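You operate a simulated robot arm through the tools that you are given. There is no shell and no other tool.

The job below is to be done with a simulated robot arm. You get a single attempt, and the scene is never put back.

TASK
Cool the mould: heat off, dial to 90, fan on till under 40 C, then set it on the mat.
Fine: Stop the fan when it is cool; the other moulds stay.

Only the result counts: the job must be done as asked and must still hold three seconds after the hand-in. Knocking over, shifting, dropping, spilling or breaking anything else fails it.

THE ROBOT
A 6-joint arm with a four-finger gripper, fixed in place. Base frame: the origin is on the floor under the middle of its stand, x ahead of it, y to its left, z up. Readings come in m, degrees, newtons and seconds.
With the tool pointing down near the work surface it reaches from about 0.28 to 0.7 m from the base axis. Its first joint turns from -166.0 to 166.0 degrees. Payload 3.43 kg.
The TCP is the grasp point between the finger pads, 0.03 m short of the fingertips. In the tool frame z runs along the fingers and y along their closing line. The gripper opens to 0.12 m; its body begins 0.085 m behind the TCP.
Orientation is that of the tool frame in the base frame, as [roll, pitch, yaw] about the fixed x, y, z axes, in that order (R = Rz(yaw) Ry(pitch) Rx(roll)). With the fingers straight down and closing along the base's y, the tool's x points along the base's -x, its y along +y and its z along -z.

THE INTERFACE
- The arm moves only by the tool apply_moves. Its argument "plan" is a list that holds one entry, the list of rows, each a list of 7 numbers: the shift along the tool's x, y, z in units of 40 mm (1.0 is 40 mm), then the turn, a rotation vector about the tool's x, y, z in units of 8 degrees (1.0 is 8 degrees), then the opening, from 0 (shut) to 1 (fully open). In form: [[[dx, dy, dz, wx, wy, wz, hand], ...]]. A call has 1 to 20 rows; each row shifts and turns the commanded pose from where the row before left it, along the tool's axes as they then stand. A call with a number of a shift or a turn outside -1 to 1 is refused whole. Rows are played at 5 a second. More than 0.05 m and 8.6 degrees between two rows, or a gripper value outside its range, and nothing of the call is played. A pose out of reach is approached as far as the arm can. The call stops where the force on the tool passes 40 N (or 10 N more than at its start, if that is more) or the arm is blocked; 0.2 s more then pass. The fingers move at their own pace (about 0.04 m/s each) and stop on an object; they squeeze with about 24 N. The grip force told is the motor's: it shows also when the fingers shut on nothing. Time passes only in rows, and 0.2 s behind the last, so rows that do not move let the fingers close. The reply holds the time, the measured pose of the TCP, the force on the tool along the base axes, the opening and the grip force, in the units named above and with some noise, with the torque about the TCP (base axes, N m) and any sound that the robot's microphone picked up.
- Cameras (640 x 400 px; columns grow to the right, rows downward): "scene" is fixed at [0.2214, -0.6507, 1.6134]; the picture's right is [0.56, 0.83, 0.00], its down [0.79, -0.54, -0.27] and it looks along [-0.22, 0.15, -0.96] (base axes); focal length 368 px, centre (320, 200). "wrist" rides on the gripper at [0.071, -0.017, -0.12] in the tool frame; the picture's right is [0.23, 0.97, 0.00], its down [-0.81, 0.19, -0.55] and it looks along [-0.54, 0.13, 0.83] (tool axes); focal length 275 px, centre (320, 200). There is no depth. A picture from a camera that has moved, and an enlarged one, comes with that camera's place and axes in the base frame and with its lens.
- capture(camera): a new picture of that camera. It takes no simulated time.
- raise_lower(by): moves the trunk up (or, below 0, down) by that many m; the arm rides with it, the base frame stays. It gives what a move gives, with no picture.
- inspect(camera, box): a new picture of the part [left, top, right, bottom] of that camera's present view, enlarged. It takes no simulated time.
- close_job(): hands the job in; it is judged then, once.

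Places have to be worked out from the pictures, the camera data and where the tool is seen. Open the gripper and draw the arm clear of the work before you hand the job in, unless the task says otherwise.

The tools are called after "Emit:" as a command line: name --argument value ..., lists and objects as JSON in quotes. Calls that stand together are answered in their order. apply_moves: Moves the arm, as the interface text tells. Its arguments: {"type":"object","properties":{"plan":{"type":"array","items":{"type":"array","items":{"type":"array","items":{"type":"number"}}}}},"required":["plan"]} The other tools are called the same way: raise_lower (by) moves the trunk up or down; capture (camera) takes a picture; inspect (camera, box) takes an enlarged picture of a part of a camera's view; close_job () hands the job in.

At the start:

```text
t: 0.0
tcp_pos: [0.0458, -0.4453, 1.1716]
ee_rot: [180.0, 0.0, 180.0]
force: [-0.2, -0.1, 0.4]
ft_torque: [0.03, -0.02, 0.01]
finger_gap: 0.1199
gripper_force: 0.1
trunk travel left (down, up): [-0.175, 0.265]
```

scene: 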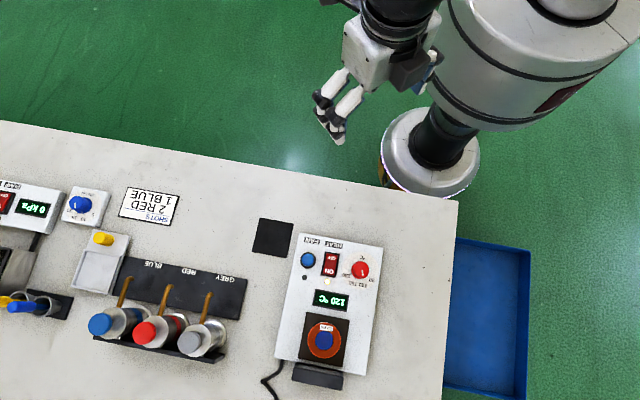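
wrist: 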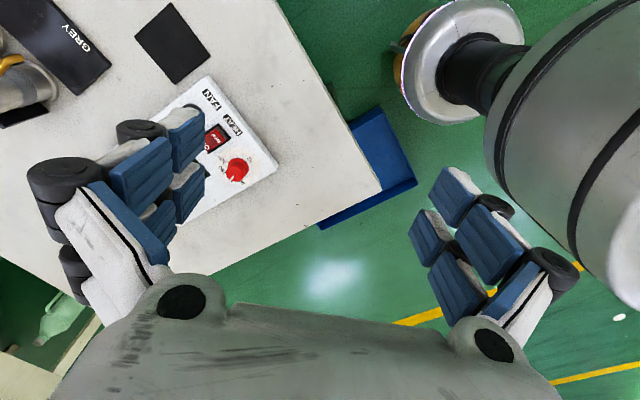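

I'll start by looking closely at the heat/fan unit, the mat and the moulds in the scene camera.

Emit:
inspect --camera "scene" --box '[240, 210, 400, 310]'

Emit:
inspect --camera "scene" --box '[240, 290, 400, 400]'

Emit:
inspect --camera "scene" --box '[0, 160, 250, 380]'

```text
4.00 times, centred on (320, 260) of scene
camera zoom: at [0.2214, -0.6507, 1.6134], right [0.56, 0.83, 0.0], down [0.79, -0.54, -0.27], along [-0.22, 0.15, -0.96], focal length 1474 px, centre (320, -40)
```

zoom: 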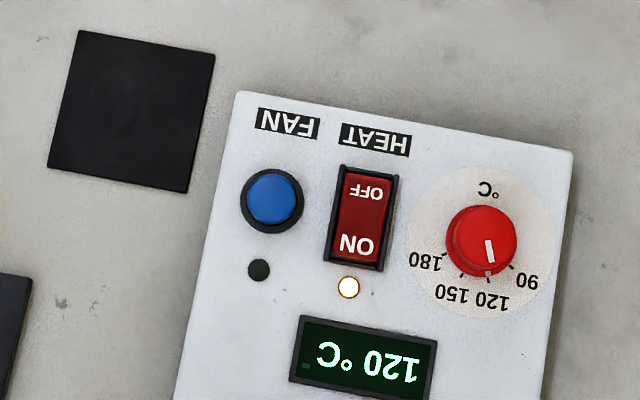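

```text
3.64 times, centred on (320, 345) of scene
camera zoom: at [0.2214, -0.6507, 1.6134], right [0.56, 0.83, 0.0], down [0.79, -0.54, -0.27], along [-0.22, 0.15, -0.96], focal length 1340 px, centre (320, -327)
```

zoom: 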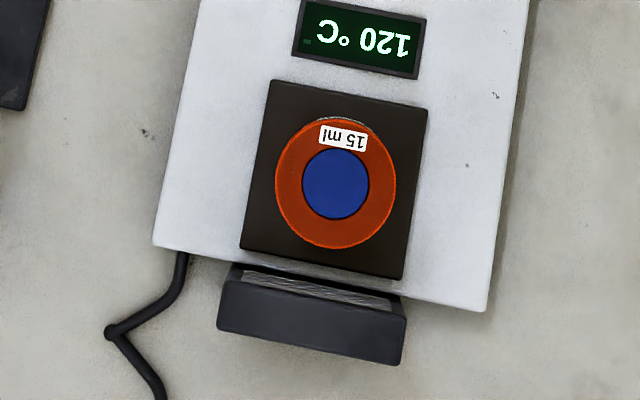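

```text
1.82 times, centred on (125, 270) of scene
camera zoom: at [0.2214, -0.6507, 1.6134], right [0.56, 0.83, 0.0], down [0.79, -0.54, -0.27], along [-0.22, 0.15, -0.96], focal length 670 px, centre (674, 73)
```

zoom: 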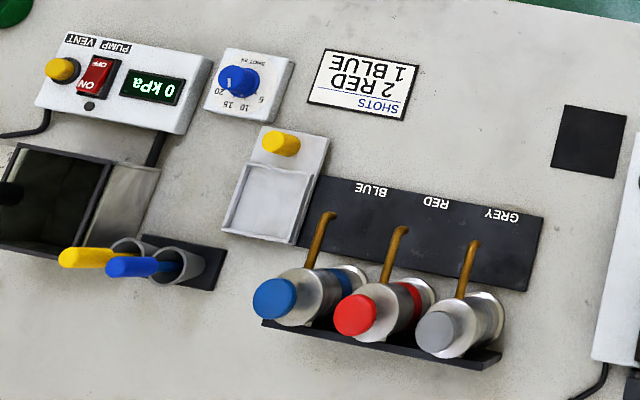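

The display reads 120 °C with heat lamp lit, dial at 120; mat is the dark square around (0.05,-0.66), table about z 0.84. I look at the gripper fingers and at the wrist view in more detail to know the finger footprint.

Emit:
inspect --camera "scene" --box '[280, 40, 440, 160]'

Emit:
inspect --camera "wrist" --box '[0, 0, 320, 200]'

Emit:
inspect --camera "scene" --box '[0, 110, 120, 330]'

```text
3.33 times, centred on (360, 100) of scene
camera zoom: at [0.2214, -0.6507, 1.6134], right [0.56, 0.83, 0.0], down [0.79, -0.54, -0.27], along [-0.22, 0.15, -0.96], focal length 1228 px, centre (187, 533)
```

zoom: 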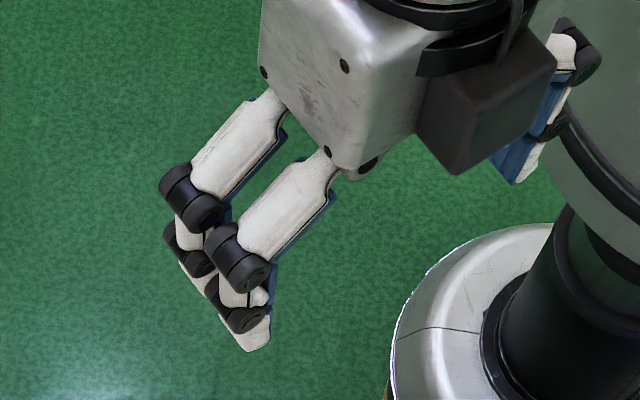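

```text
2.00 times, centred on (160, 100) of wrist
camera zoom: at [-0.0266, -0.4619, 1.2926], right [-0.23, 0.97, 0.0], down [0.81, 0.19, 0.55], along [0.54, 0.13, -0.83], focal length 551 px, centre (640, 400)
```

zoom: 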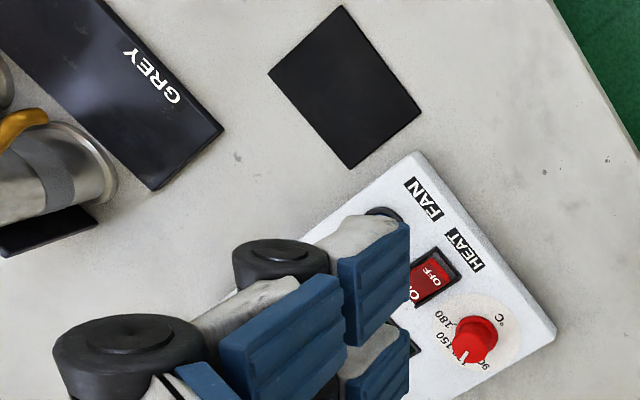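

```text
1.82 times, centred on (60, 220) of scene
camera zoom: at [0.2214, -0.6507, 1.6134], right [0.56, 0.83, 0.0], down [0.79, -0.54, -0.27], along [-0.22, 0.15, -0.96], focal length 670 px, centre (793, 164)
```

zoom: 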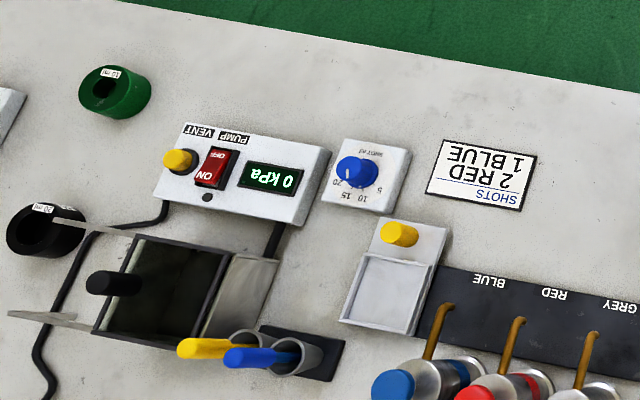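

The job mould is the orange 15 ml one on the hot plate, the green and black ones must stay. I judge the fan button near (0.138,-0.622), rocker centre (0.171,-0.591), knob (0.213,-0.549), panel top about z 0.87; I move above the panel and turn to yaw 135 so the tool lines up with it.

Emit:
apply_moves --plan '[[[-0.525, -0.775, 0.35, 0, 0, 0, 1], [-0.525, -0.775, 0.35, 0, 0, 0, 1], [-0.525, -0.775, 0.35, 0, 0, 0, 1], [-0.525, -0.775, 0.35, 0, 0, 0, 1], [-0.525, -0.775, 0.35, 0, 0, 0, 1], [0, 0, 0, 0, 0, 0.9375, 0.5], [0, 0, 0, 0, 0, 0.9375, 0.5], [0, 0, 0, 0, 0, 0.9375, 0], [0, 0, 0, 0, 0, 0.9375, 0], [0, 0, 0, 0, 0, 0.9375, 0], [0, 0, 0, 0, 0, 0.9375, 0], [0, 0, 0, 0, 0, 0, 0]]]'

Emit:
capture --camera "wrist"

Emit:
capture --camera "scene"

```text
t: 2.6
tcp_pos: [0.15, -0.6003, 1.1035]
ee_rot: [-180.0, 0.0, 134.8]
force: [-0.1, -0.2, -0.5]
ft_torque: [0.0, -0.02, -0.02]
finger_gap: 0.0013
gripper_force: 2.9
trunk travel left (down, up): [-0.175, 0.265]
```

```text
taken
camera wrist: at [0.0876, -0.5615, 1.2228], right [0.53, 0.85, 0.0], down [0.71, -0.44, 0.55], along [0.47, -0.29, -0.83], focal length 275 px, centre (320, 200)
```

wrist: 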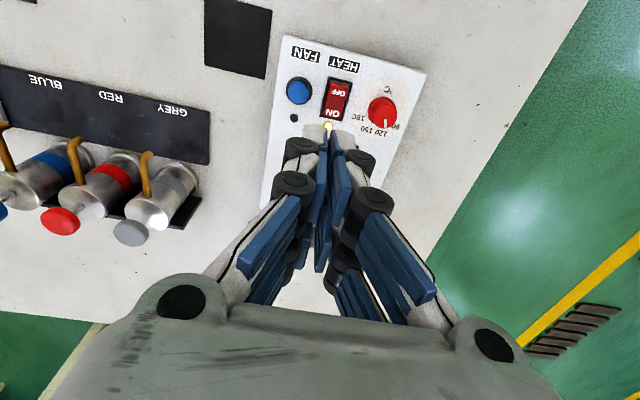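

```text
taken
```

scene: 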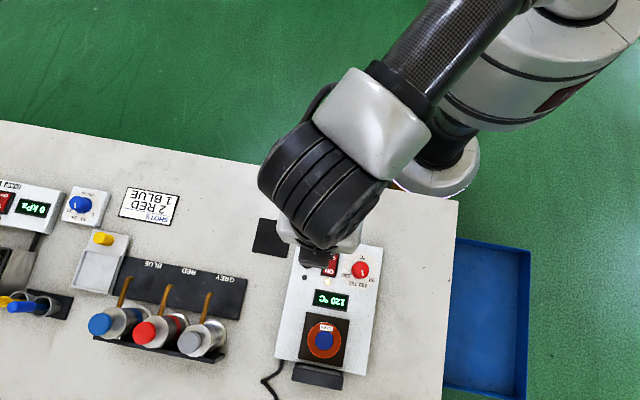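

The hand is closed above the panel. I zoom in on the wrist view to see how the fingertips sit and refine the control positions.

Emit:
inspect --camera "wrist" --box '[240, 30, 440, 155]'

Emit:
inspect --camera "wrist" --box '[200, 100, 460, 300]'

```text
3.20 times, centred on (340, 92) of wrist
camera zoom: at [0.0876, -0.5615, 1.2228], right [0.53, 0.85, 0.0], down [0.71, -0.44, 0.55], along [0.47, -0.29, -0.83], focal length 881 px, centre (256, 544)
```

zoom: 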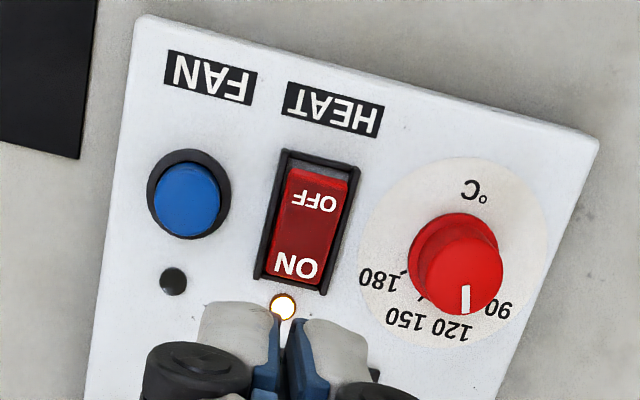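

```text
2.00 times, centred on (330, 200) of wrist
camera zoom: at [0.0876, -0.5615, 1.2228], right [0.53, 0.85, 0.0], down [0.71, -0.44, 0.55], along [0.47, -0.29, -0.83], focal length 551 px, centre (300, 200)
```

zoom: 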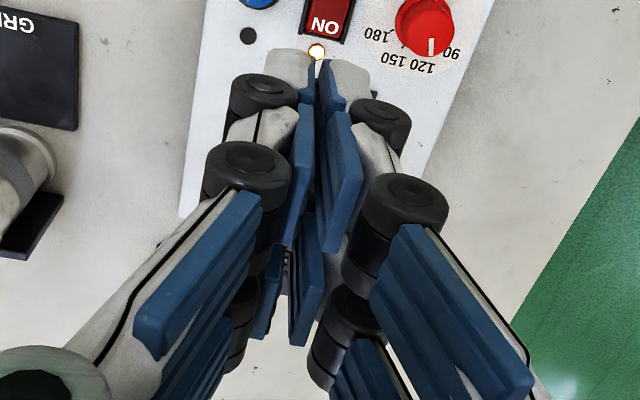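

Triangulation puts the raised OFF end of the rocker at z≈0.885, the button top at ≈0.879 (0.1375,-0.6225), and the knob about (0.212,-0.548). I move to just above the OFF end and tilt 15° so only the -x finger pair will press it.

Emit:
apply_moves --plan '[[[0.117, 0.134, 0.875, 0, 0, 0, 0], [0.117, 0.134, 0.875, 0, 0, 0, 0], [0.117, 0.134, 0.875, 0, 0, 0, 0], [0.117, 0.134, 0.875, 0, 0, 0, 0], [0, 0, 0, 0, 0.9375, 0, 0], [0, 0, 0, 0, 0.9375, 0, 0], [0, 0, 0, 0, 0, 0, 0]]]'

Emit:
inspect --camera "wrist" --box '[160, 50, 480, 250]'

Emit:
inspect --camera "scene" --box '[240, 210, 400, 310]'

```text
t: 4.2
tcp_pos: [0.153, -0.573, 0.9634]
ee_rot: [-179.9, -15.2, 135.0]
force: [-0.9, 0.4, 0.2]
ft_torque: [0.01, 0.01, -0.01]
finger_gap: 0.0001
gripper_force: 23.9
trunk travel left (down, up): [-0.175, 0.265]
```

```text
2.00 times, centred on (320, 150) of wrist
camera zoom: at [0.1136, -0.5577, 1.0979], right [0.53, 0.85, 0.06], down [0.79, -0.52, 0.32], along [0.3, -0.12, -0.94], focal length 551 px, centre (320, 300)
```

zoom: 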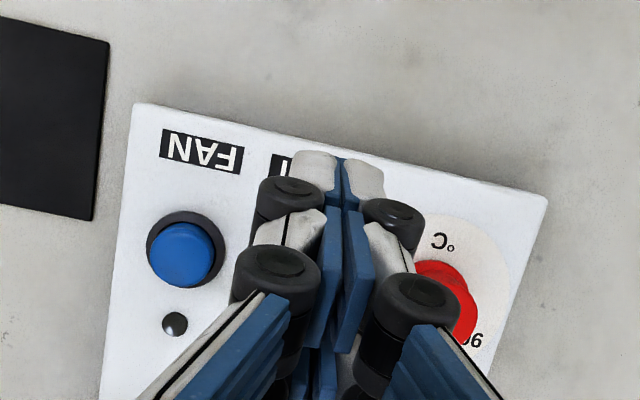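

```text
4.00 times, centred on (320, 260) of scene
camera zoom: at [0.2214, -0.6507, 1.6134], right [0.56, 0.83, 0.0], down [0.79, -0.54, -0.27], along [-0.22, 0.15, -0.96], focal length 1474 px, centre (320, -40)
```

zoom: 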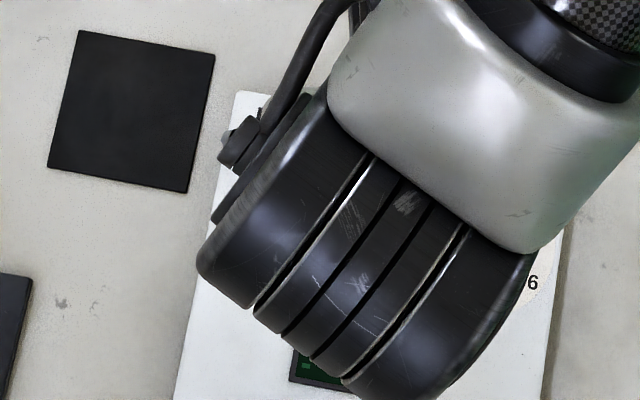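

Aligned above the OFF end with clearance from knob and button. I descend vertically about 40 mm and then slowly, watching the force and sound.

Emit:
apply_moves --plan '[[[-0.11, 0, 0.41, 0, 0, 0, 0], [-0.11, 0, 0.41, 0, 0, 0, 0], [-0.013, 0, 0.0483, 0, 0, 0, 0], [-0.013, 0, 0.0483, 0, 0, 0, 0], [-0.013, 0, 0.0483, 0, 0, 0, 0], [0, 0, 0, 0, 0, 0, 0]]]'

```text
t: 5.6
tcp_pos: [0.1524, -0.5715, 0.9233]
ee_rot: [-180.0, -14.9, 135.0]
force: [0.6, 0.2, -0.5]
ft_torque: [-0.03, -0.02, -0.02]
finger_gap: 0.0001
gripper_force: 24.1
trunk travel left (down, up): [-0.175, 0.265]
```

No contact yet at z 0.923. I continue in 1.5 mm steps.

Emit:
apply_moves --plan '[[[-0.0097, 0, 0.0362, 0, 0, 0, 0], [-0.0097, 0, 0.0362, 0, 0, 0, 0], [-0.0097, 0, 0.0362, 0, 0, 0, 0], [0, 0, 0, 0, 0, 0, 0]]]'

```text
t: 6.6
tcp_pos: [0.1514, -0.5716, 0.9183]
ee_rot: [180.0, -15.0, 135.0]
force: [-0.4, 0.2, 1.6]
ft_torque: [-0.03, 0.02, 0.01]
finger_gap: 0.0059
gripper_force: 33.1
trunk travel left (down, up): [-0.175, 0.265]
```

A light touch (1.6 N, fingers slightly spread). I continue with 1 mm steps.

Emit:
apply_moves --plan '[[[-0.0065, 0, 0.0241, 0, 0, 0, 0], [-0.0065, 0, 0.0241, 0, 0, 0, 0], [0, 0, 0, 0, 0, 0, 0]]]'

```text
t: 7.4
tcp_pos: [0.1535, -0.5721, 0.9157]
ee_rot: [-179.9, -15.1, 135.0]
force: [-0.6, -0.2, -0.3]
ft_torque: [0.02, 0.02, 0.02]
finger_gap: 0.0
gripper_force: 33.3
trunk travel left (down, up): [-0.175, 0.265]
```

No sustained force yet; the earlier blip looks like noise. I continue down 1 mm at a time.

Emit:
apply_moves --plan '[[[-0.0065, 0, 0.0241, 0, 0, 0, 0], [-0.0065, 0, 0.0241, 0, 0, 0, 0], [-0.0065, 0, 0.0241, 0, 0, 0, 0], [0, 0, 0, 0, 0, 0, 0]]]'

Emit:
inspect --camera "wrist" --box '[160, 50, 480, 250]'

```text
t: 8.4
tcp_pos: [0.1534, -0.5712, 0.9139]
ee_rot: [-179.9, -14.8, 135.0]
force: [-0.5, 2.5, 19.7]
ft_torque: [-0.17, -0.24, 0.01]
finger_gap: 0.0061
gripper_force: 33.3
trunk travel left (down, up): [-0.175, 0.265]
```

```text
2.00 times, centred on (320, 150) of wrist
camera zoom: at [0.1136, -0.556, 1.0495], right [0.53, 0.85, 0.06], down [0.79, -0.52, 0.33], along [0.31, -0.13, -0.94], focal length 551 px, centre (320, 300)
```

zoom: 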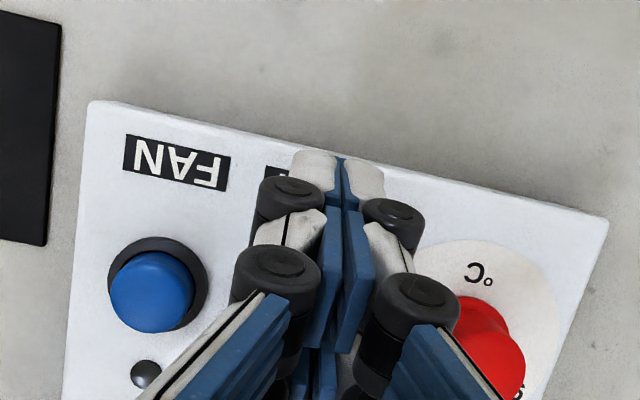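

Contact now: 19.7 N upward, acting about 18 mm toward the plate side of the TCP, i.e. about (0.166,-0.584), a bit close to the rocker's pivot. I lift off and look at whether the heat lamp changed.

Emit:
apply_moves --plan '[[[0.065, 0, -0.241, 0, 0, 0, 0], [0.11, 0, -0.41, 0, 0, 0, 0], [0.11, 0, -0.41, 0, 0, 0, 0], [0.8, 0, -0.2, 0, 0, 0, 0], [0.8, 0, -0.2, 0, 0, 0, 0], [0, 0, 0, 0, 0, 0, 0]]]'

Emit:
capture --camera "scene"

Emit:
capture --camera "wrist"

```text
t: 9.8
tcp_pos: [0.1112, -0.5306, 0.989]
ee_rot: [-180.0, -15.0, 135.0]
force: [0.7, -0.3, 0.1]
ft_torque: [0.02, 0.0, -0.02]
finger_gap: 0.0
gripper_force: 33.3
trunk travel left (down, up): [-0.175, 0.265]
```

```text
taken
```

scene: 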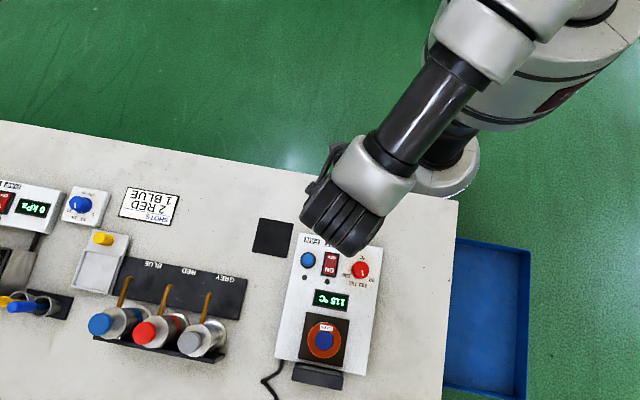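

```text
taken
camera wrist: at [0.0725, -0.5159, 1.1237], right [0.53, 0.85, 0.06], down [0.79, -0.52, 0.32], along [0.3, -0.12, -0.94], focal length 275 px, centre (320, 200)
```

wrist: 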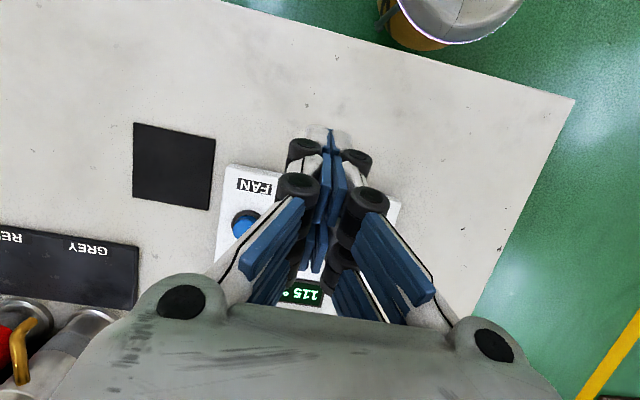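

The display is falling (115 °C) — I zoom in to confirm the heat lamp and rocker state.

Emit:
inspect --camera "scene" --box '[270, 230, 390, 310]'

```text
5.00 times, centred on (330, 270) of scene
camera zoom: at [0.2214, -0.6507, 1.6134], right [0.56, 0.83, 0.0], down [0.79, -0.54, -0.27], along [-0.22, 0.15, -0.96], focal length 1842 px, centre (270, -150)
```

zoom: 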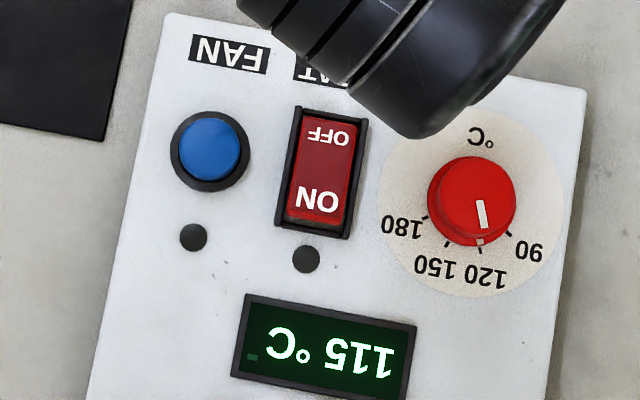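

Heat lamp is off and the plate is cooling (115 °C). Next the dial: I level the tool, turn to yaw 205 (closing line across the button-rocker-knob row), open the fingers to about 60 mm and hover above the knob at about (0.2125,-0.548).

Emit:
apply_moves --plan '[[[0, 0, 0, 0, -0.9375, 0, 0.3], [0, 0, 0, 0, -0.9375, 0, 0.5], [0, 0, 0, 0, 0, -0.9722, 0.5], [0, 0, 0, 0, 0, -0.9722, 0.5], [0, 0, 0, 0, 0, -0.9722, 0.5], [0, 0, 0, 0, 0, -0.9722, 0.5], [0, 0, 0, 0, 0, -0.9722, 0.5], [0, 0, 0, 0, 0, -0.9722, 0.5], [0, 0, 0, 0, 0, -0.9722, 0.5], [0, 0, 0, 0, 0, -0.9722, 0.5], [0, 0, 0, 0, 0, -0.9722, 0.5], [-0.707, -0.486, 0, 0, 0, 0, 0.5], [-0.707, -0.486, 0, 0, 0, 0, 0.5], [-0.707, -0.486, 0, 0, 0, 0, 0.5], [0, 0, 0, 0, 0, 0, 0.5]]]'

Emit:
capture --camera "wrist"

Emit:
capture --camera "scene"

```text
t: 13.0
tcp_pos: [0.2126, -0.5479, 0.9884]
ee_rot: [180.0, 0.0, -155.0]
force: [0.0, -0.6, -0.6]
ft_torque: [-0.02, 0.02, 0.0]
finger_gap: 0.06
gripper_force: 0.1
trunk travel left (down, up): [-0.175, 0.265]
```

```text
taken
camera wrist: at [0.1552, -0.5934, 1.1091], right [-0.62, 0.78, 0.0], down [0.65, 0.52, 0.55], along [0.43, 0.34, -0.83], focal length 275 px, centre (320, 200)
```

wrist: 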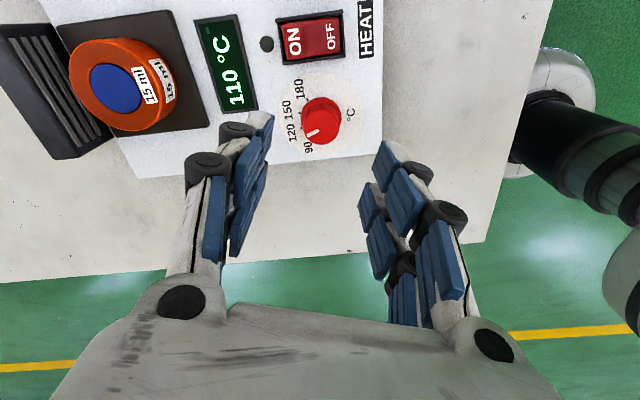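

```text
taken
```

scene: 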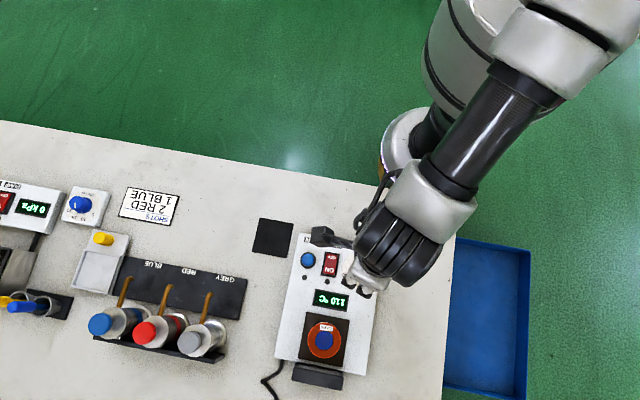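

The knob, display (110 °C) and mould are visible. I zoom to pin down the knob centre precisely.

Emit:
inspect --camera "wrist" --box '[240, 60, 400, 180]'

Emit:
inspect --camera "scene" --box '[280, 220, 400, 310]'

Emit:
inspect --camera "wrist" --box '[0, 0, 260, 180]'

```text
3.33 times, centred on (320, 120) of wrist
camera zoom: at [0.1552, -0.5934, 1.1091], right [-0.62, 0.78, 0.0], down [0.65, 0.52, 0.55], along [0.43, 0.34, -0.83], focal length 918 px, centre (320, 467)
```

zoom: 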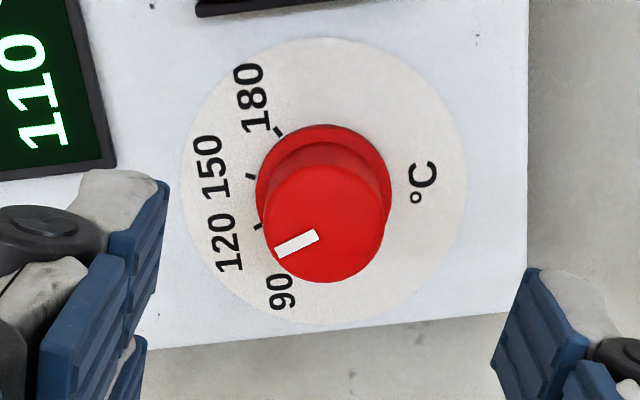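

```text
4.44 times, centred on (340, 265) of scene
camera zoom: at [0.2214, -0.6507, 1.6134], right [0.56, 0.83, 0.0], down [0.79, -0.54, -0.27], along [-0.22, 0.15, -0.96], focal length 1637 px, centre (231, -89)
```

zoom: 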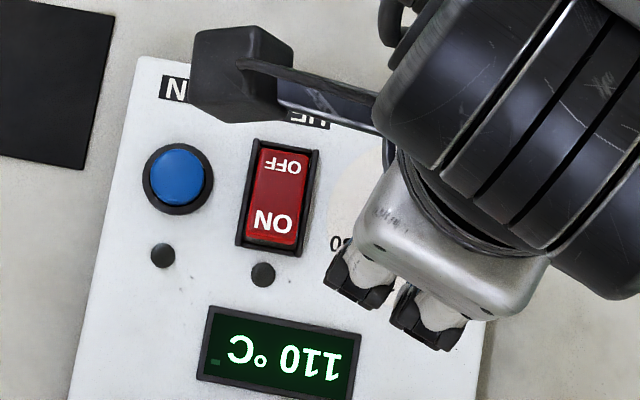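

```text
2.22 times, centred on (130, 90) of wrist
camera zoom: at [0.1552, -0.5934, 1.1091], right [-0.62, 0.78, 0.0], down [0.65, 0.52, 0.55], along [0.43, 0.34, -0.83], focal length 612 px, centre (742, 444)
```

zoom: 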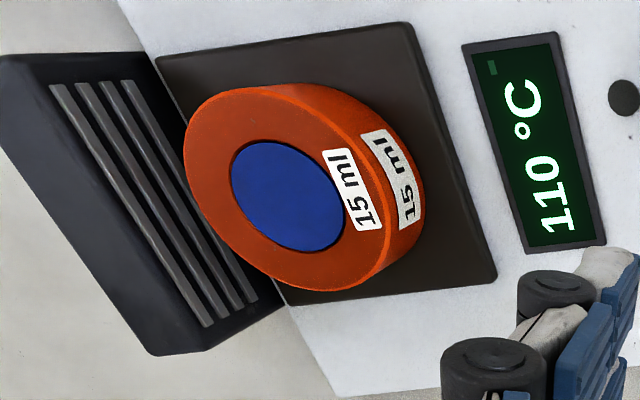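

From this closer view the knob axis is about (0.2093,-0.549), knob top z≈0.903. I shift 3 mm and descend so the pads surround the knob with the tips a few mm above the panel.

Emit:
apply_moves --plan '[[[0.085, 0, 0.6, 0, 0, 0, 0.5], [0, 0, 0.6, 0, 0, 0, 0.5], [0, 0, 0.4, 0, 0, 0, 0.5], [0, 0, 0.25, 0, 0, 0, 0.5], [0, 0, 0.15, 0, 0, 0, 0.5], [0, 0, 0, 0, 0, 0, 0.5]]]'

Emit:
capture --camera "wrist"

```text
t: 14.4
tcp_pos: [0.2098, -0.5499, 0.9083]
ee_rot: [-180.0, 0.0, -155.0]
force: [-0.3, 0.4, -0.7]
ft_torque: [-0.02, -0.01, 0.01]
finger_gap: 0.0598
gripper_force: 0.0
trunk travel left (down, up): [-0.175, 0.265]
```

```text
taken
camera wrist: at [0.152, -0.5948, 1.0294], right [-0.62, 0.78, 0.0], down [0.65, 0.52, 0.55], along [0.43, 0.34, -0.83], focal length 275 px, centre (320, 200)
```

wrist: 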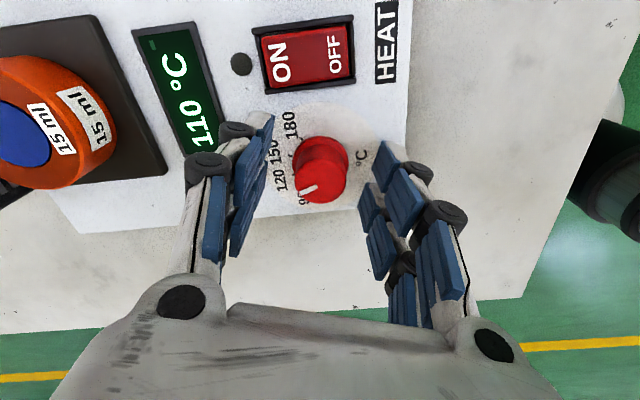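

The fingers straddle the knob. I close on it and check the gap and forces before turning.

Emit:
apply_moves --plan '[[[0, 0, 0, 0, 0, 0, 0.3], [0, 0, 0, 0, 0, 0, 0.15], [0, 0, 0, 0, 0, 0, 0.15], [0, 0, 0, 0, 0, 0, 0.15]]]'

Emit:
inspect --camera "wrist" --box '[220, 90, 420, 220]'

```text
t: 15.4
tcp_pos: [0.2088, -0.5485, 0.9089]
ee_rot: [179.9, 0.0, -155.0]
force: [-1.5, 2.6, -0.3]
ft_torque: [0.11, 0.04, -0.02]
finger_gap: 0.0276
gripper_force: 38.1
trunk travel left (down, up): [-0.175, 0.265]
```

```text
3.08 times, centred on (320, 155) of wrist
camera zoom: at [0.1518, -0.5942, 1.0293], right [-0.62, 0.78, 0.0], down [0.65, 0.52, 0.55], along [0.43, 0.34, -0.83], focal length 847 px, centre (320, 338)
```

zoom: 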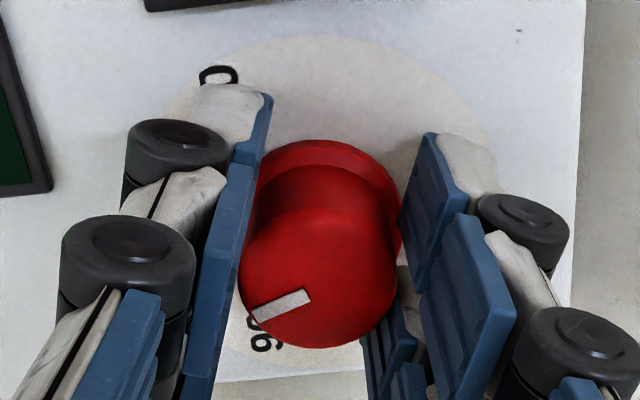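

The pads are on the knob (gap 27.6 mm, firm grip). I turn it counter-clockwise seen from above by about 40° (120 → 90).

Emit:
apply_moves --plan '[[[0, 0, 0, 0, 0, -1, 0.1], [0, 0, 0, 0, 0, -1, 0.1], [0, 0, 0, 0, 0, -1, 0.1], [0, 0, 0, 0, 0, -1, 0.1], [0, 0, 0, 0, 0, -1, 0.1], [0, 0, 0, 0, 0, 0, 0.1]]]'

Emit:
inspect --camera "wrist" --box '[220, 90, 420, 220]'

Emit:
capture --camera "wrist"

```text
t: 16.8
tcp_pos: [0.2099, -0.5493, 0.9081]
ee_rot: [-180.0, 0.0, -114.9]
force: [4.5, 0.3, -2.7]
ft_torque: [-0.07, -0.13, 0.02]
finger_gap: 0.0274
gripper_force: 45.1
trunk travel left (down, up): [-0.175, 0.265]
```

```text
3.08 times, centred on (320, 155) of wrist
camera zoom: at [0.1957, -0.6213, 1.0294], right [-0.98, 0.2, 0.0], down [0.17, 0.82, 0.55], along [0.11, 0.54, -0.83], focal length 847 px, centre (320, 338)
```

zoom: 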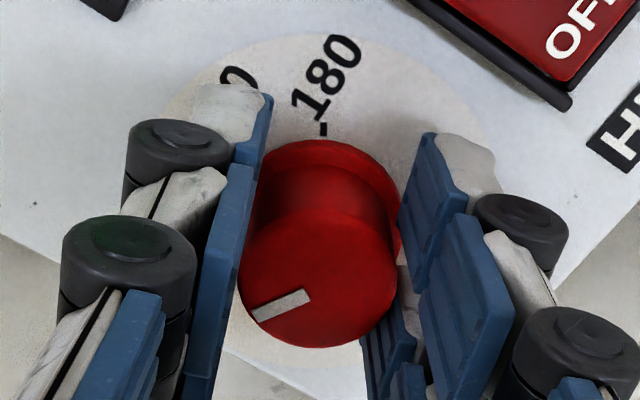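

```text
taken
camera wrist: at [0.1957, -0.6213, 1.0294], right [-0.98, 0.2, 0.0], down [0.17, 0.82, 0.55], along [0.11, 0.54, -0.83], focal length 275 px, centre (320, 200)
```

wrist: 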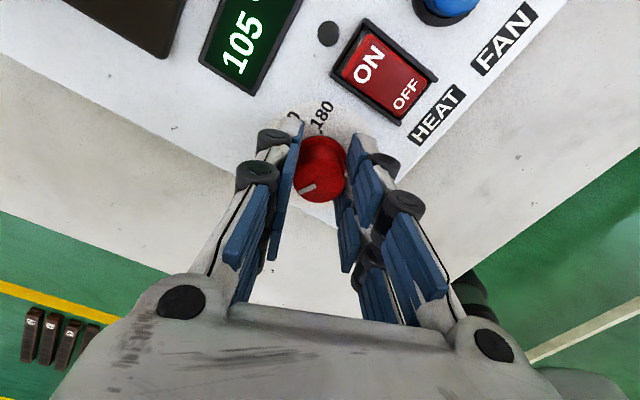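

The knob rotated with the gripper by 40°. I open, lift straight up and check the pointer against the 90 mark.

Emit:
apply_moves --plan '[[[0, 0, 0, 0, 0, 0, 0.5], [0, 0, 0, 0, 0, 0, 0.5], [0, 0, 0, 0, 0, 0, 0.5], [0, 0, -0.6, 0, 0, 0, 0.5], [0, 0, -1, 0, 0, 0, 0.5], [0, 0, -0.8, 0, 0, 0, 0.5], [0, 0, 0, 0, 0, 0, 0.5]]]'

Emit:
inspect --camera "wrist" --box '[240, 60, 400, 180]'

Emit:
inspect --camera "scene" --box '[270, 220, 390, 310]'

```text
t: 18.4
tcp_pos: [0.2107, -0.5497, 1.0041]
ee_rot: [-180.0, 0.0, -115.0]
force: [0.3, -1.1, 0.6]
ft_torque: [0.0, 0.01, 0.01]
finger_gap: 0.06
gripper_force: 0.0
trunk travel left (down, up): [-0.175, 0.265]
```

```text
3.33 times, centred on (320, 120) of wrist
camera zoom: at [0.1953, -0.621, 1.1245], right [-0.98, 0.2, 0.0], down [0.17, 0.82, 0.55], along [0.11, 0.54, -0.83], focal length 918 px, centre (320, 467)
```

zoom: 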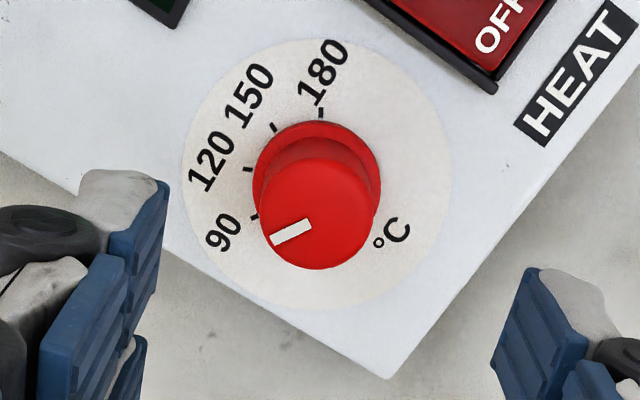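

```text
4.44 times, centred on (330, 265) of scene
camera zoom: at [0.2214, -0.6507, 1.6134], right [0.56, 0.83, 0.0], down [0.79, -0.54, -0.27], along [-0.22, 0.15, -0.96], focal length 1637 px, centre (276, -89)
```

zoom: 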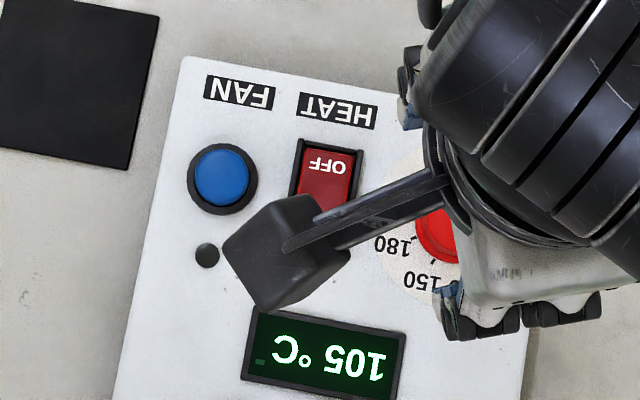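

The pointer now sits at the 90 mark as it did at 120 before (I'll recheck with the scene camera). Next I close the hand, turn back to yaw 135 and go above the fan button at (0.137,-0.622).

Emit:
apply_moves --plan '[[[0, 0, 0, 0, 0, 0.982, 0.3], [0, 0, 0, 0, 0, 0.982, 0], [0, 0, 0, 0, 0, 0.982, 0], [0, 0, 0, 0, 0, 0.982, 0], [0, 0, 0, 0, 0, 0.982, 0], [0, 0, 0, 0, 0, 0.982, 0], [0, 0, 0, 0, 0, 0.982, 0], [0, 0, 0, 0, 0, 0.982, 0], [0, 0, 0, 0, 0, 0.982, 0], [0, 0, 0, 0, 0, 0.982, 0], [0, 0, 0, 0, 0, 0.982, 0], [0, 0, 0, 0, 0, 0.982, 0], [0, 0, 0, 0, 0, 0.982, 0], [0, 0, 0, 0, 0, 0.982, 0], [0.005, -0.862, 0, 0, 0, 0, 0], [0.005, -0.862, 0, 0, 0, 0, 0], [0.005, -0.862, 0, 0, 0, 0, 0], [0, 0, 0.5, 0, 0, 0, 0], [0, 0, 0.5, 0, 0, 0, 0], [0, 0, 0, 0, 0, 0, 0]]]'

Emit:
capture --camera "wrist"

Emit:
inspect --camera "scene" --box '[270, 220, 390, 310]'

```text
t: 22.6
tcp_pos: [0.1355, -0.6229, 0.9637]
ee_rot: [-180.0, 0.0, 135.0]
force: [-0.5, -0.6, 0.1]
ft_torque: [0.02, 0.01, -0.02]
finger_gap: 0.0
gripper_force: 23.7
trunk travel left (down, up): [-0.175, 0.265]
```

```text
taken
camera wrist: at [0.0729, -0.5834, 1.0854], right [0.53, 0.85, 0.0], down [0.71, -0.44, 0.55], along [0.47, -0.29, -0.83], focal length 275 px, centre (320, 200)
```

wrist: 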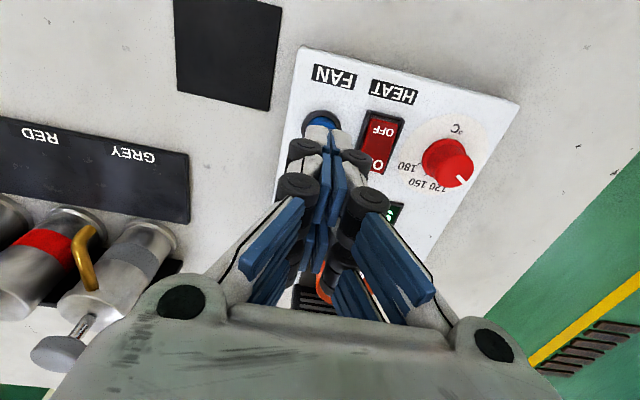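

```text
4.44 times, centred on (330, 265) of scene
camera zoom: at [0.2214, -0.6507, 1.6134], right [0.56, 0.83, 0.0], down [0.79, -0.54, -0.27], along [-0.22, 0.15, -0.96], focal length 1637 px, centre (276, -89)
```

zoom: 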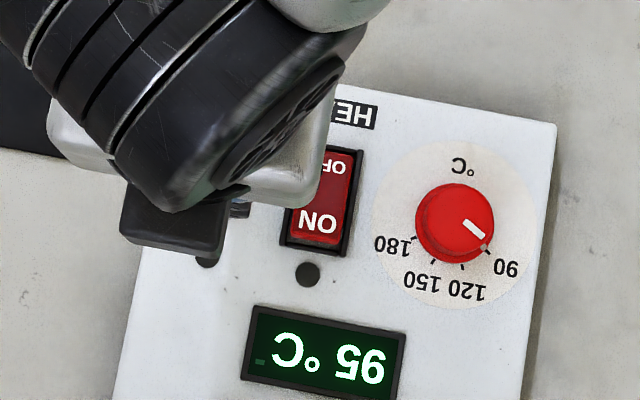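

Dial is at 90 in the scene view, display 95 °C. I zoom in to check the fingertip position over the fan button before pressing.

Emit:
inspect --camera "wrist" --box '[260, 50, 420, 170]'

```text
3.33 times, centred on (340, 110) of wrist
camera zoom: at [0.0729, -0.5834, 1.0854], right [0.53, 0.85, 0.0], down [0.71, -0.44, 0.55], along [0.47, -0.29, -0.83], focal length 918 px, centre (253, 500)
```

zoom: 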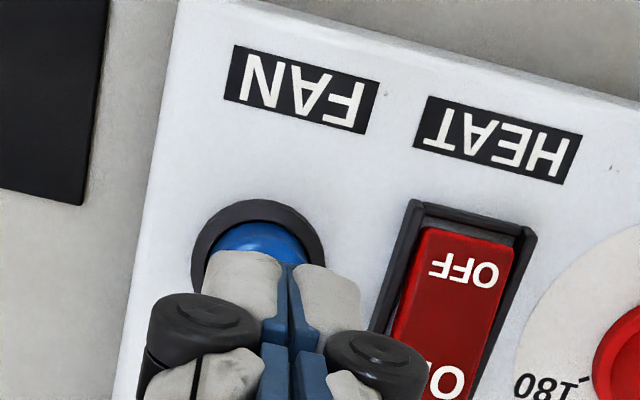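

The button centre is about (0.1355,-0.621), right under the hand. I descend to just above it, then slowly.

Emit:
apply_moves --plan '[[[0.03, 0, 0.6, 0, 0, 0, 0], [0, 0, 0.55, 0, 0, 0, 0], [0, 0, 0.05, 0, 0, 0, 0], [0, 0, 0.05, 0, 0, 0, 0], [0, 0, 0, 0, 0, 0, 0]]]'

```text
t: 23.8
tcp_pos: [0.1356, -0.6222, 0.9152]
ee_rot: [-180.0, 0.1, 135.0]
force: [-0.2, -0.4, 1.3]
ft_torque: [-0.02, 0.04, -0.03]
finger_gap: 0.0061
gripper_force: 33.2
trunk travel left (down, up): [-0.175, 0.265]
```

Tips at z≈0.885, no firm contact yet. I press on in 1 mm steps.

Emit:
apply_moves --plan '[[[0, 0, 0.03, 0, 0, 0, 0], [0, 0, 0.03, 0, 0, 0, 0], [0, 0, 0.03, 0, 0, 0, 0], [0, 0, 0.03, 0, 0, 0, 0], [0, 0, 0, 0, 0, 0, 0]]]'

Emit:
inspect --camera "wrist" --box '[240, 30, 440, 180]'

```text
t: 25.0
tcp_pos: [0.1353, -0.6212, 0.9094]
ee_rot: [-179.9, 0.1, 134.9]
force: [-0.3, -2.0, 4.6]
ft_torque: [-0.03, 0.01, -0.01]
finger_gap: 0.006
gripper_force: 33.5
trunk travel left (down, up): [-0.175, 0.265]
heard: click
```

```text
2.67 times, centred on (340, 105) of wrist
camera zoom: at [0.0723, -0.5826, 1.0303], right [0.53, 0.85, 0.0], down [0.71, -0.44, 0.55], along [0.47, -0.29, -0.83], focal length 734 px, centre (267, 453)
```

zoom: 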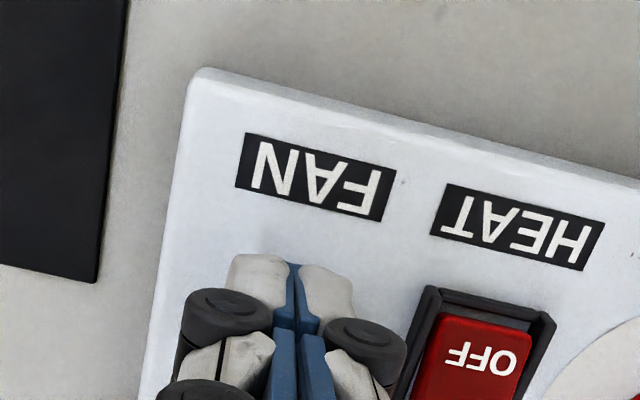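

A click was heard. I lift straight up and check the fan lamp.

Emit:
apply_moves --plan '[[[0, 0, -0.3, 0, 0, 0, 0], [0, 0, -0.7, 0, 0, 0, 0], [0, 0, -0.7, 0, 0, 0, 0], [0.7, 0, -0.3, 0, 0, 0, 0], [0.7, 0, 0, 0, 0, 0, 0], [0, 0, 0, 0, 0, 0, 0]]]'

Emit:
inspect --camera "scene" --box '[250, 220, 410, 340]'

Emit:
capture --camera "wrist"

```text
t: 26.4
tcp_pos: [0.0964, -0.5818, 0.9902]
ee_rot: [179.9, 0.0, 135.0]
force: [-0.8, 0.3, -0.8]
ft_torque: [-0.01, 0.0, -0.04]
finger_gap: 0.0
gripper_force: 33.3
trunk travel left (down, up): [-0.175, 0.265]
```

```text
3.33 times, centred on (330, 280) of scene
camera zoom: at [0.2214, -0.6507, 1.6134], right [0.56, 0.83, 0.0], down [0.79, -0.54, -0.27], along [-0.22, 0.15, -0.96], focal length 1228 px, centre (287, -67)
```

zoom: 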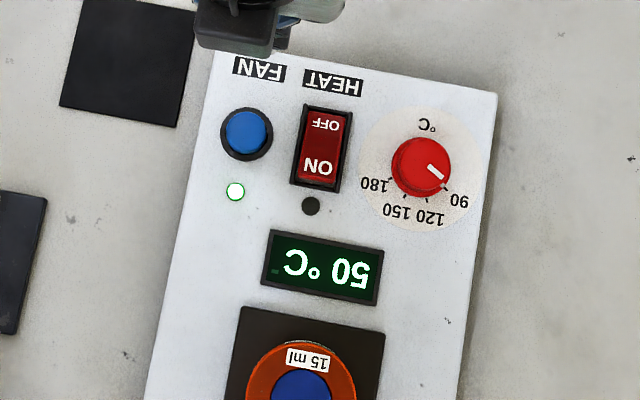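

```text
taken
camera wrist: at [0.0335, -0.5434, 1.1106], right [0.53, 0.85, 0.0], down [0.71, -0.44, 0.55], along [0.47, -0.29, -0.83], focal length 275 px, centre (320, 200)
```

wrist: 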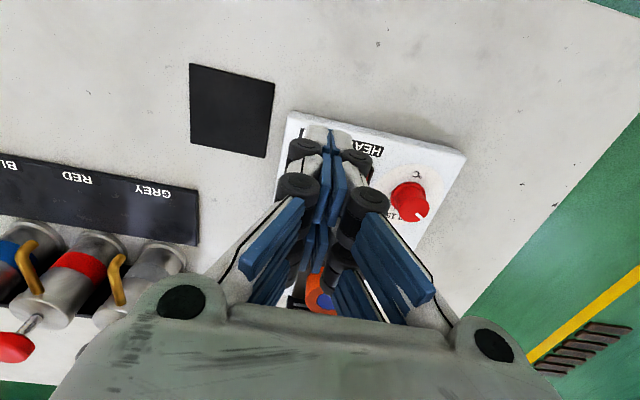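

Fan lamp is lit and the display reads 50 °C. I wait about 1.5 s and read again.

Emit:
apply_moves --plan '[[[0, 0, 0, 0, 0, 0, 0], [0, 0, 0, 0, 0, 0, 0], [0, 0, 0, 0, 0, 0, 0], [0, 0, 0, 0, 0, 0, 0], [0, 0, 0, 0, 0, 0, 0], [0, 0, 0, 0, 0, 0, 0]]]'

Emit:
inspect --camera "scene" --box '[250, 220, 410, 340]'

```text
t: 27.8
tcp_pos: [0.0959, -0.5818, 0.9902]
ee_rot: [180.0, 0.0, 135.0]
force: [0.2, -0.1, -0.6]
ft_torque: [-0.01, -0.02, 0.0]
finger_gap: 0.0002
gripper_force: 33.7
trunk travel left (down, up): [-0.175, 0.265]
```

```text
3.33 times, centred on (330, 280) of scene
camera zoom: at [0.2214, -0.6507, 1.6134], right [0.56, 0.83, 0.0], down [0.79, -0.54, -0.27], along [-0.22, 0.15, -0.96], focal length 1228 px, centre (287, -67)
```

zoom: 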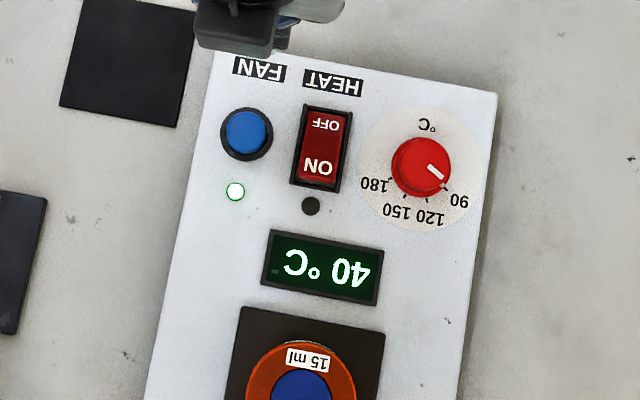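

Now 40 °C; it must be clearly under 40, so I wait a little longer.

Emit:
apply_moves --plan '[[[0, 0, 0, 0, 0, 0, 0], [0, 0, 0, 0, 0, 0, 0], [0, 0, 0, 0, 0, 0, 0], [0, 0, 0, 0, 0, 0, 0], [0, 0, 0, 0, 0, 0, 0], [0, 0, 0, 0, 0, 0, 0], [0, 0, 0, 0, 0, 0, 0], [0, 0, 0, 0, 0, 0, 0], [0, 0, 0, 0, 0, 0, 0], [0, 0, 0, 0, 0, 0, 0], [0, 0, 0, 0, 0, 0, 0], [0, 0, 0, 0, 0, 0, 0]]]'

Emit:
inspect --camera "scene" --box '[250, 220, 410, 340]'

```text
t: 30.4
tcp_pos: [0.0952, -0.5826, 0.9903]
ee_rot: [180.0, 0.0, 135.0]
force: [0.3, -0.3, -0.2]
ft_torque: [0.0, -0.03, -0.03]
finger_gap: 0.0
gripper_force: 33.4
trunk travel left (down, up): [-0.175, 0.265]
```

```text
3.33 times, centred on (330, 280) of scene
camera zoom: at [0.2214, -0.6507, 1.6134], right [0.56, 0.83, 0.0], down [0.79, -0.54, -0.27], along [-0.22, 0.15, -0.96], focal length 1228 px, centre (287, -67)
```

zoom: 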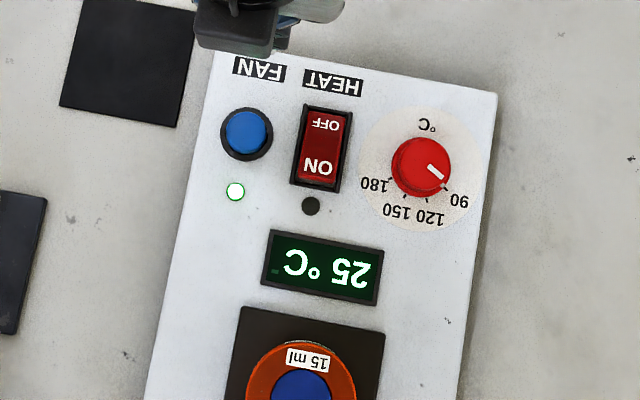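

25 °C now. I return along the same path and press the fan button once more to stop it, to the same depth that clicked before.

Emit:
apply_moves --plan '[[[-0.7, 0, 0, 0, 0, 0, 0], [-0.7, 0, 0.3, 0, 0, 0, 0], [0, 0, 0.7, 0, 0, 0, 0], [0, 0, 0.65, 0, 0, 0, 0], [0, 0, 0.14, 0, 0, 0, 0], [0, 0, 0.05, 0, 0, 0, 0], [0, 0, 0.04, 0, 0, 0, 0], [0, 0, 0.03, 0, 0, 0, 0], [0, 0, 0.03, 0, 0, 0, 0], [0, 0, 0.03, 0, 0, 0, 0], [0, 0, 0.03, 0, 0, 0, 0], [0, 0, 0, 0, 0, 0, 0]]]'

```text
t: 33.0
tcp_pos: [0.1359, -0.6218, 0.9102]
ee_rot: [-179.9, 0.0, 135.0]
force: [-0.4, -2.1, 4.1]
ft_torque: [-0.02, 0.05, 0.01]
finger_gap: 0.006
gripper_force: 33.6
trunk travel left (down, up): [-0.175, 0.265]
heard: click
```

Click heard again. I lift straight up, move clear, and check that the fan lamp is out.

Emit:
apply_moves --plan '[[[0, 0, -0.3, 0, 0, 0, 0], [0, 0, -0.8, 0, 0, 0, 0], [0, 0, -0.9, 0, 0, 0, 0], [0.7, 0, -0.3, 0, 0, 0, 0], [0.7, 0, -0.3, 0, 0, 0, 0], [0, 0, 0, 0, 0, 0, 0]]]'

Emit:
inspect --camera "scene" --box '[250, 220, 410, 340]'

Emit:
inspect --camera "scene" --box '[250, 290, 410, 400]'

```text
t: 34.4
tcp_pos: [0.0963, -0.5804, 1.0132]
ee_rot: [-179.9, -0.1, 135.0]
force: [-0.3, -0.6, 0.0]
ft_torque: [0.01, -0.01, -0.02]
finger_gap: 0.0
gripper_force: 33.8
trunk travel left (down, up): [-0.175, 0.265]
```

```text
3.33 times, centred on (330, 280) of scene
camera zoom: at [0.2214, -0.6507, 1.6134], right [0.56, 0.83, 0.0], down [0.79, -0.54, -0.27], along [-0.22, 0.15, -0.96], focal length 1228 px, centre (287, -67)
```

zoom: 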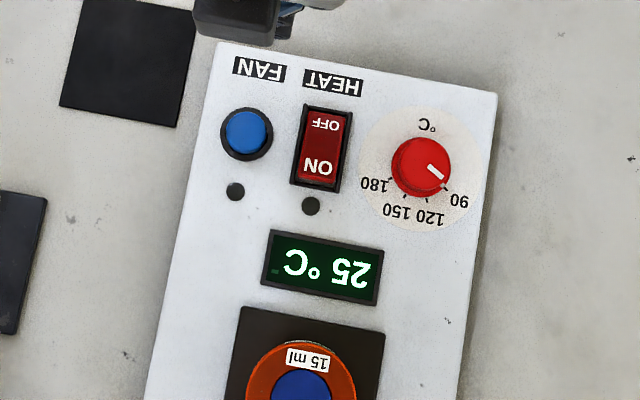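

```text
3.64 times, centred on (330, 345) of scene
camera zoom: at [0.2214, -0.6507, 1.6134], right [0.56, 0.83, 0.0], down [0.79, -0.54, -0.27], along [-0.22, 0.15, -0.96], focal length 1340 px, centre (284, -327)
```

zoom: 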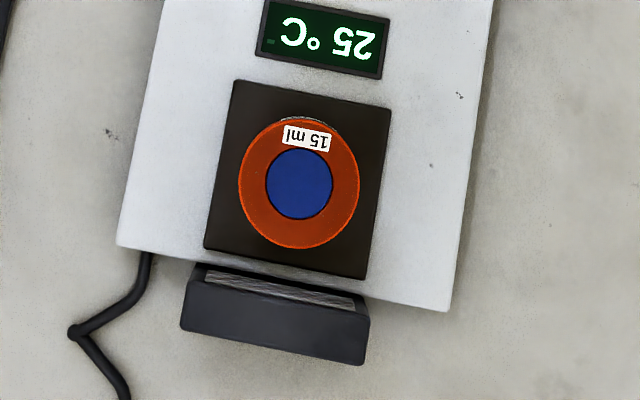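

Fan is off, heat off, dial at 90, 25 °C. Now the mould: top centre about (0.278,-0.680,0.903), diameter ≈59 mm. It is at 0.735 m radius, so I first test how the arm reaches above it, opening the hand to 90 mm.

Emit:
apply_moves --plan '[[[0, 0, -0.9, 0, 0, 0, 0.5], [-0.997, 0.29, 0, 0, 0, 0, 0.75], [-0.997, 0.29, 0, 0, 0, 0, 0.75], [-0.997, 0.29, 0, 0, 0, 0, 0.75], [-0.997, 0.29, 0, 0, 0, 0, 0.75], [-0.997, 0.29, 0, 0, 0, 0, 0.75], [0, 0, 0, 0, 0, 0, 0.75]]]'

Emit:
capture --camera "wrist"

Emit:
capture --camera "scene"

```text
t: 36.0
tcp_pos: [0.2634, -0.6403, 1.0482]
ee_rot: [180.0, 0.1, 134.9]
force: [-0.9, 0.1, 0.1]
ft_torque: [-0.02, -0.03, 0.0]
finger_gap: 0.09
gripper_force: 0.1
out of reach, approached as far as the arm can: row 5, 6
trunk travel left (down, up): [-0.175, 0.265]
```

```text
taken
camera wrist: at [0.201, -0.6022, 1.1684], right [0.53, 0.85, 0.0], down [0.71, -0.44, 0.55], along [0.47, -0.29, -0.83], focal length 275 px, centre (320, 200)
```

wrist: 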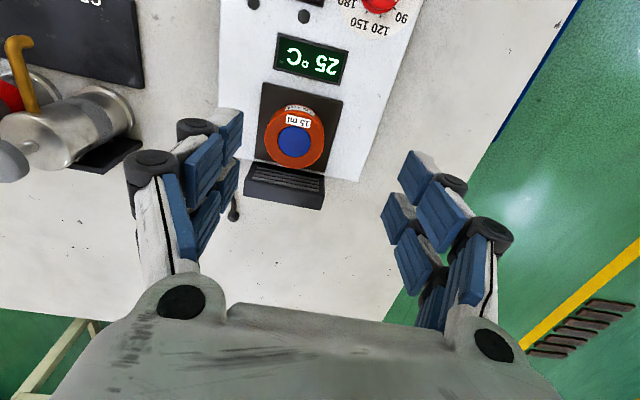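

```text
taken
```

scene: 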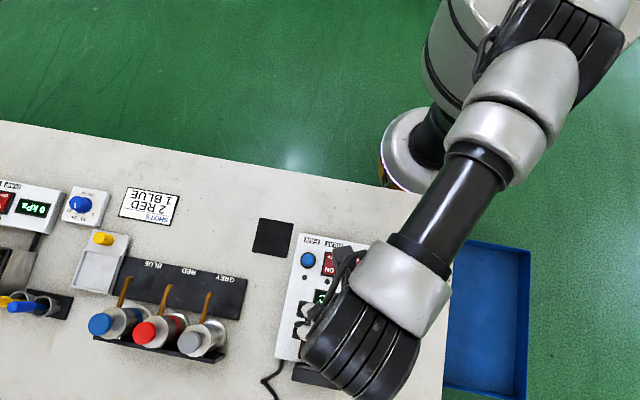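

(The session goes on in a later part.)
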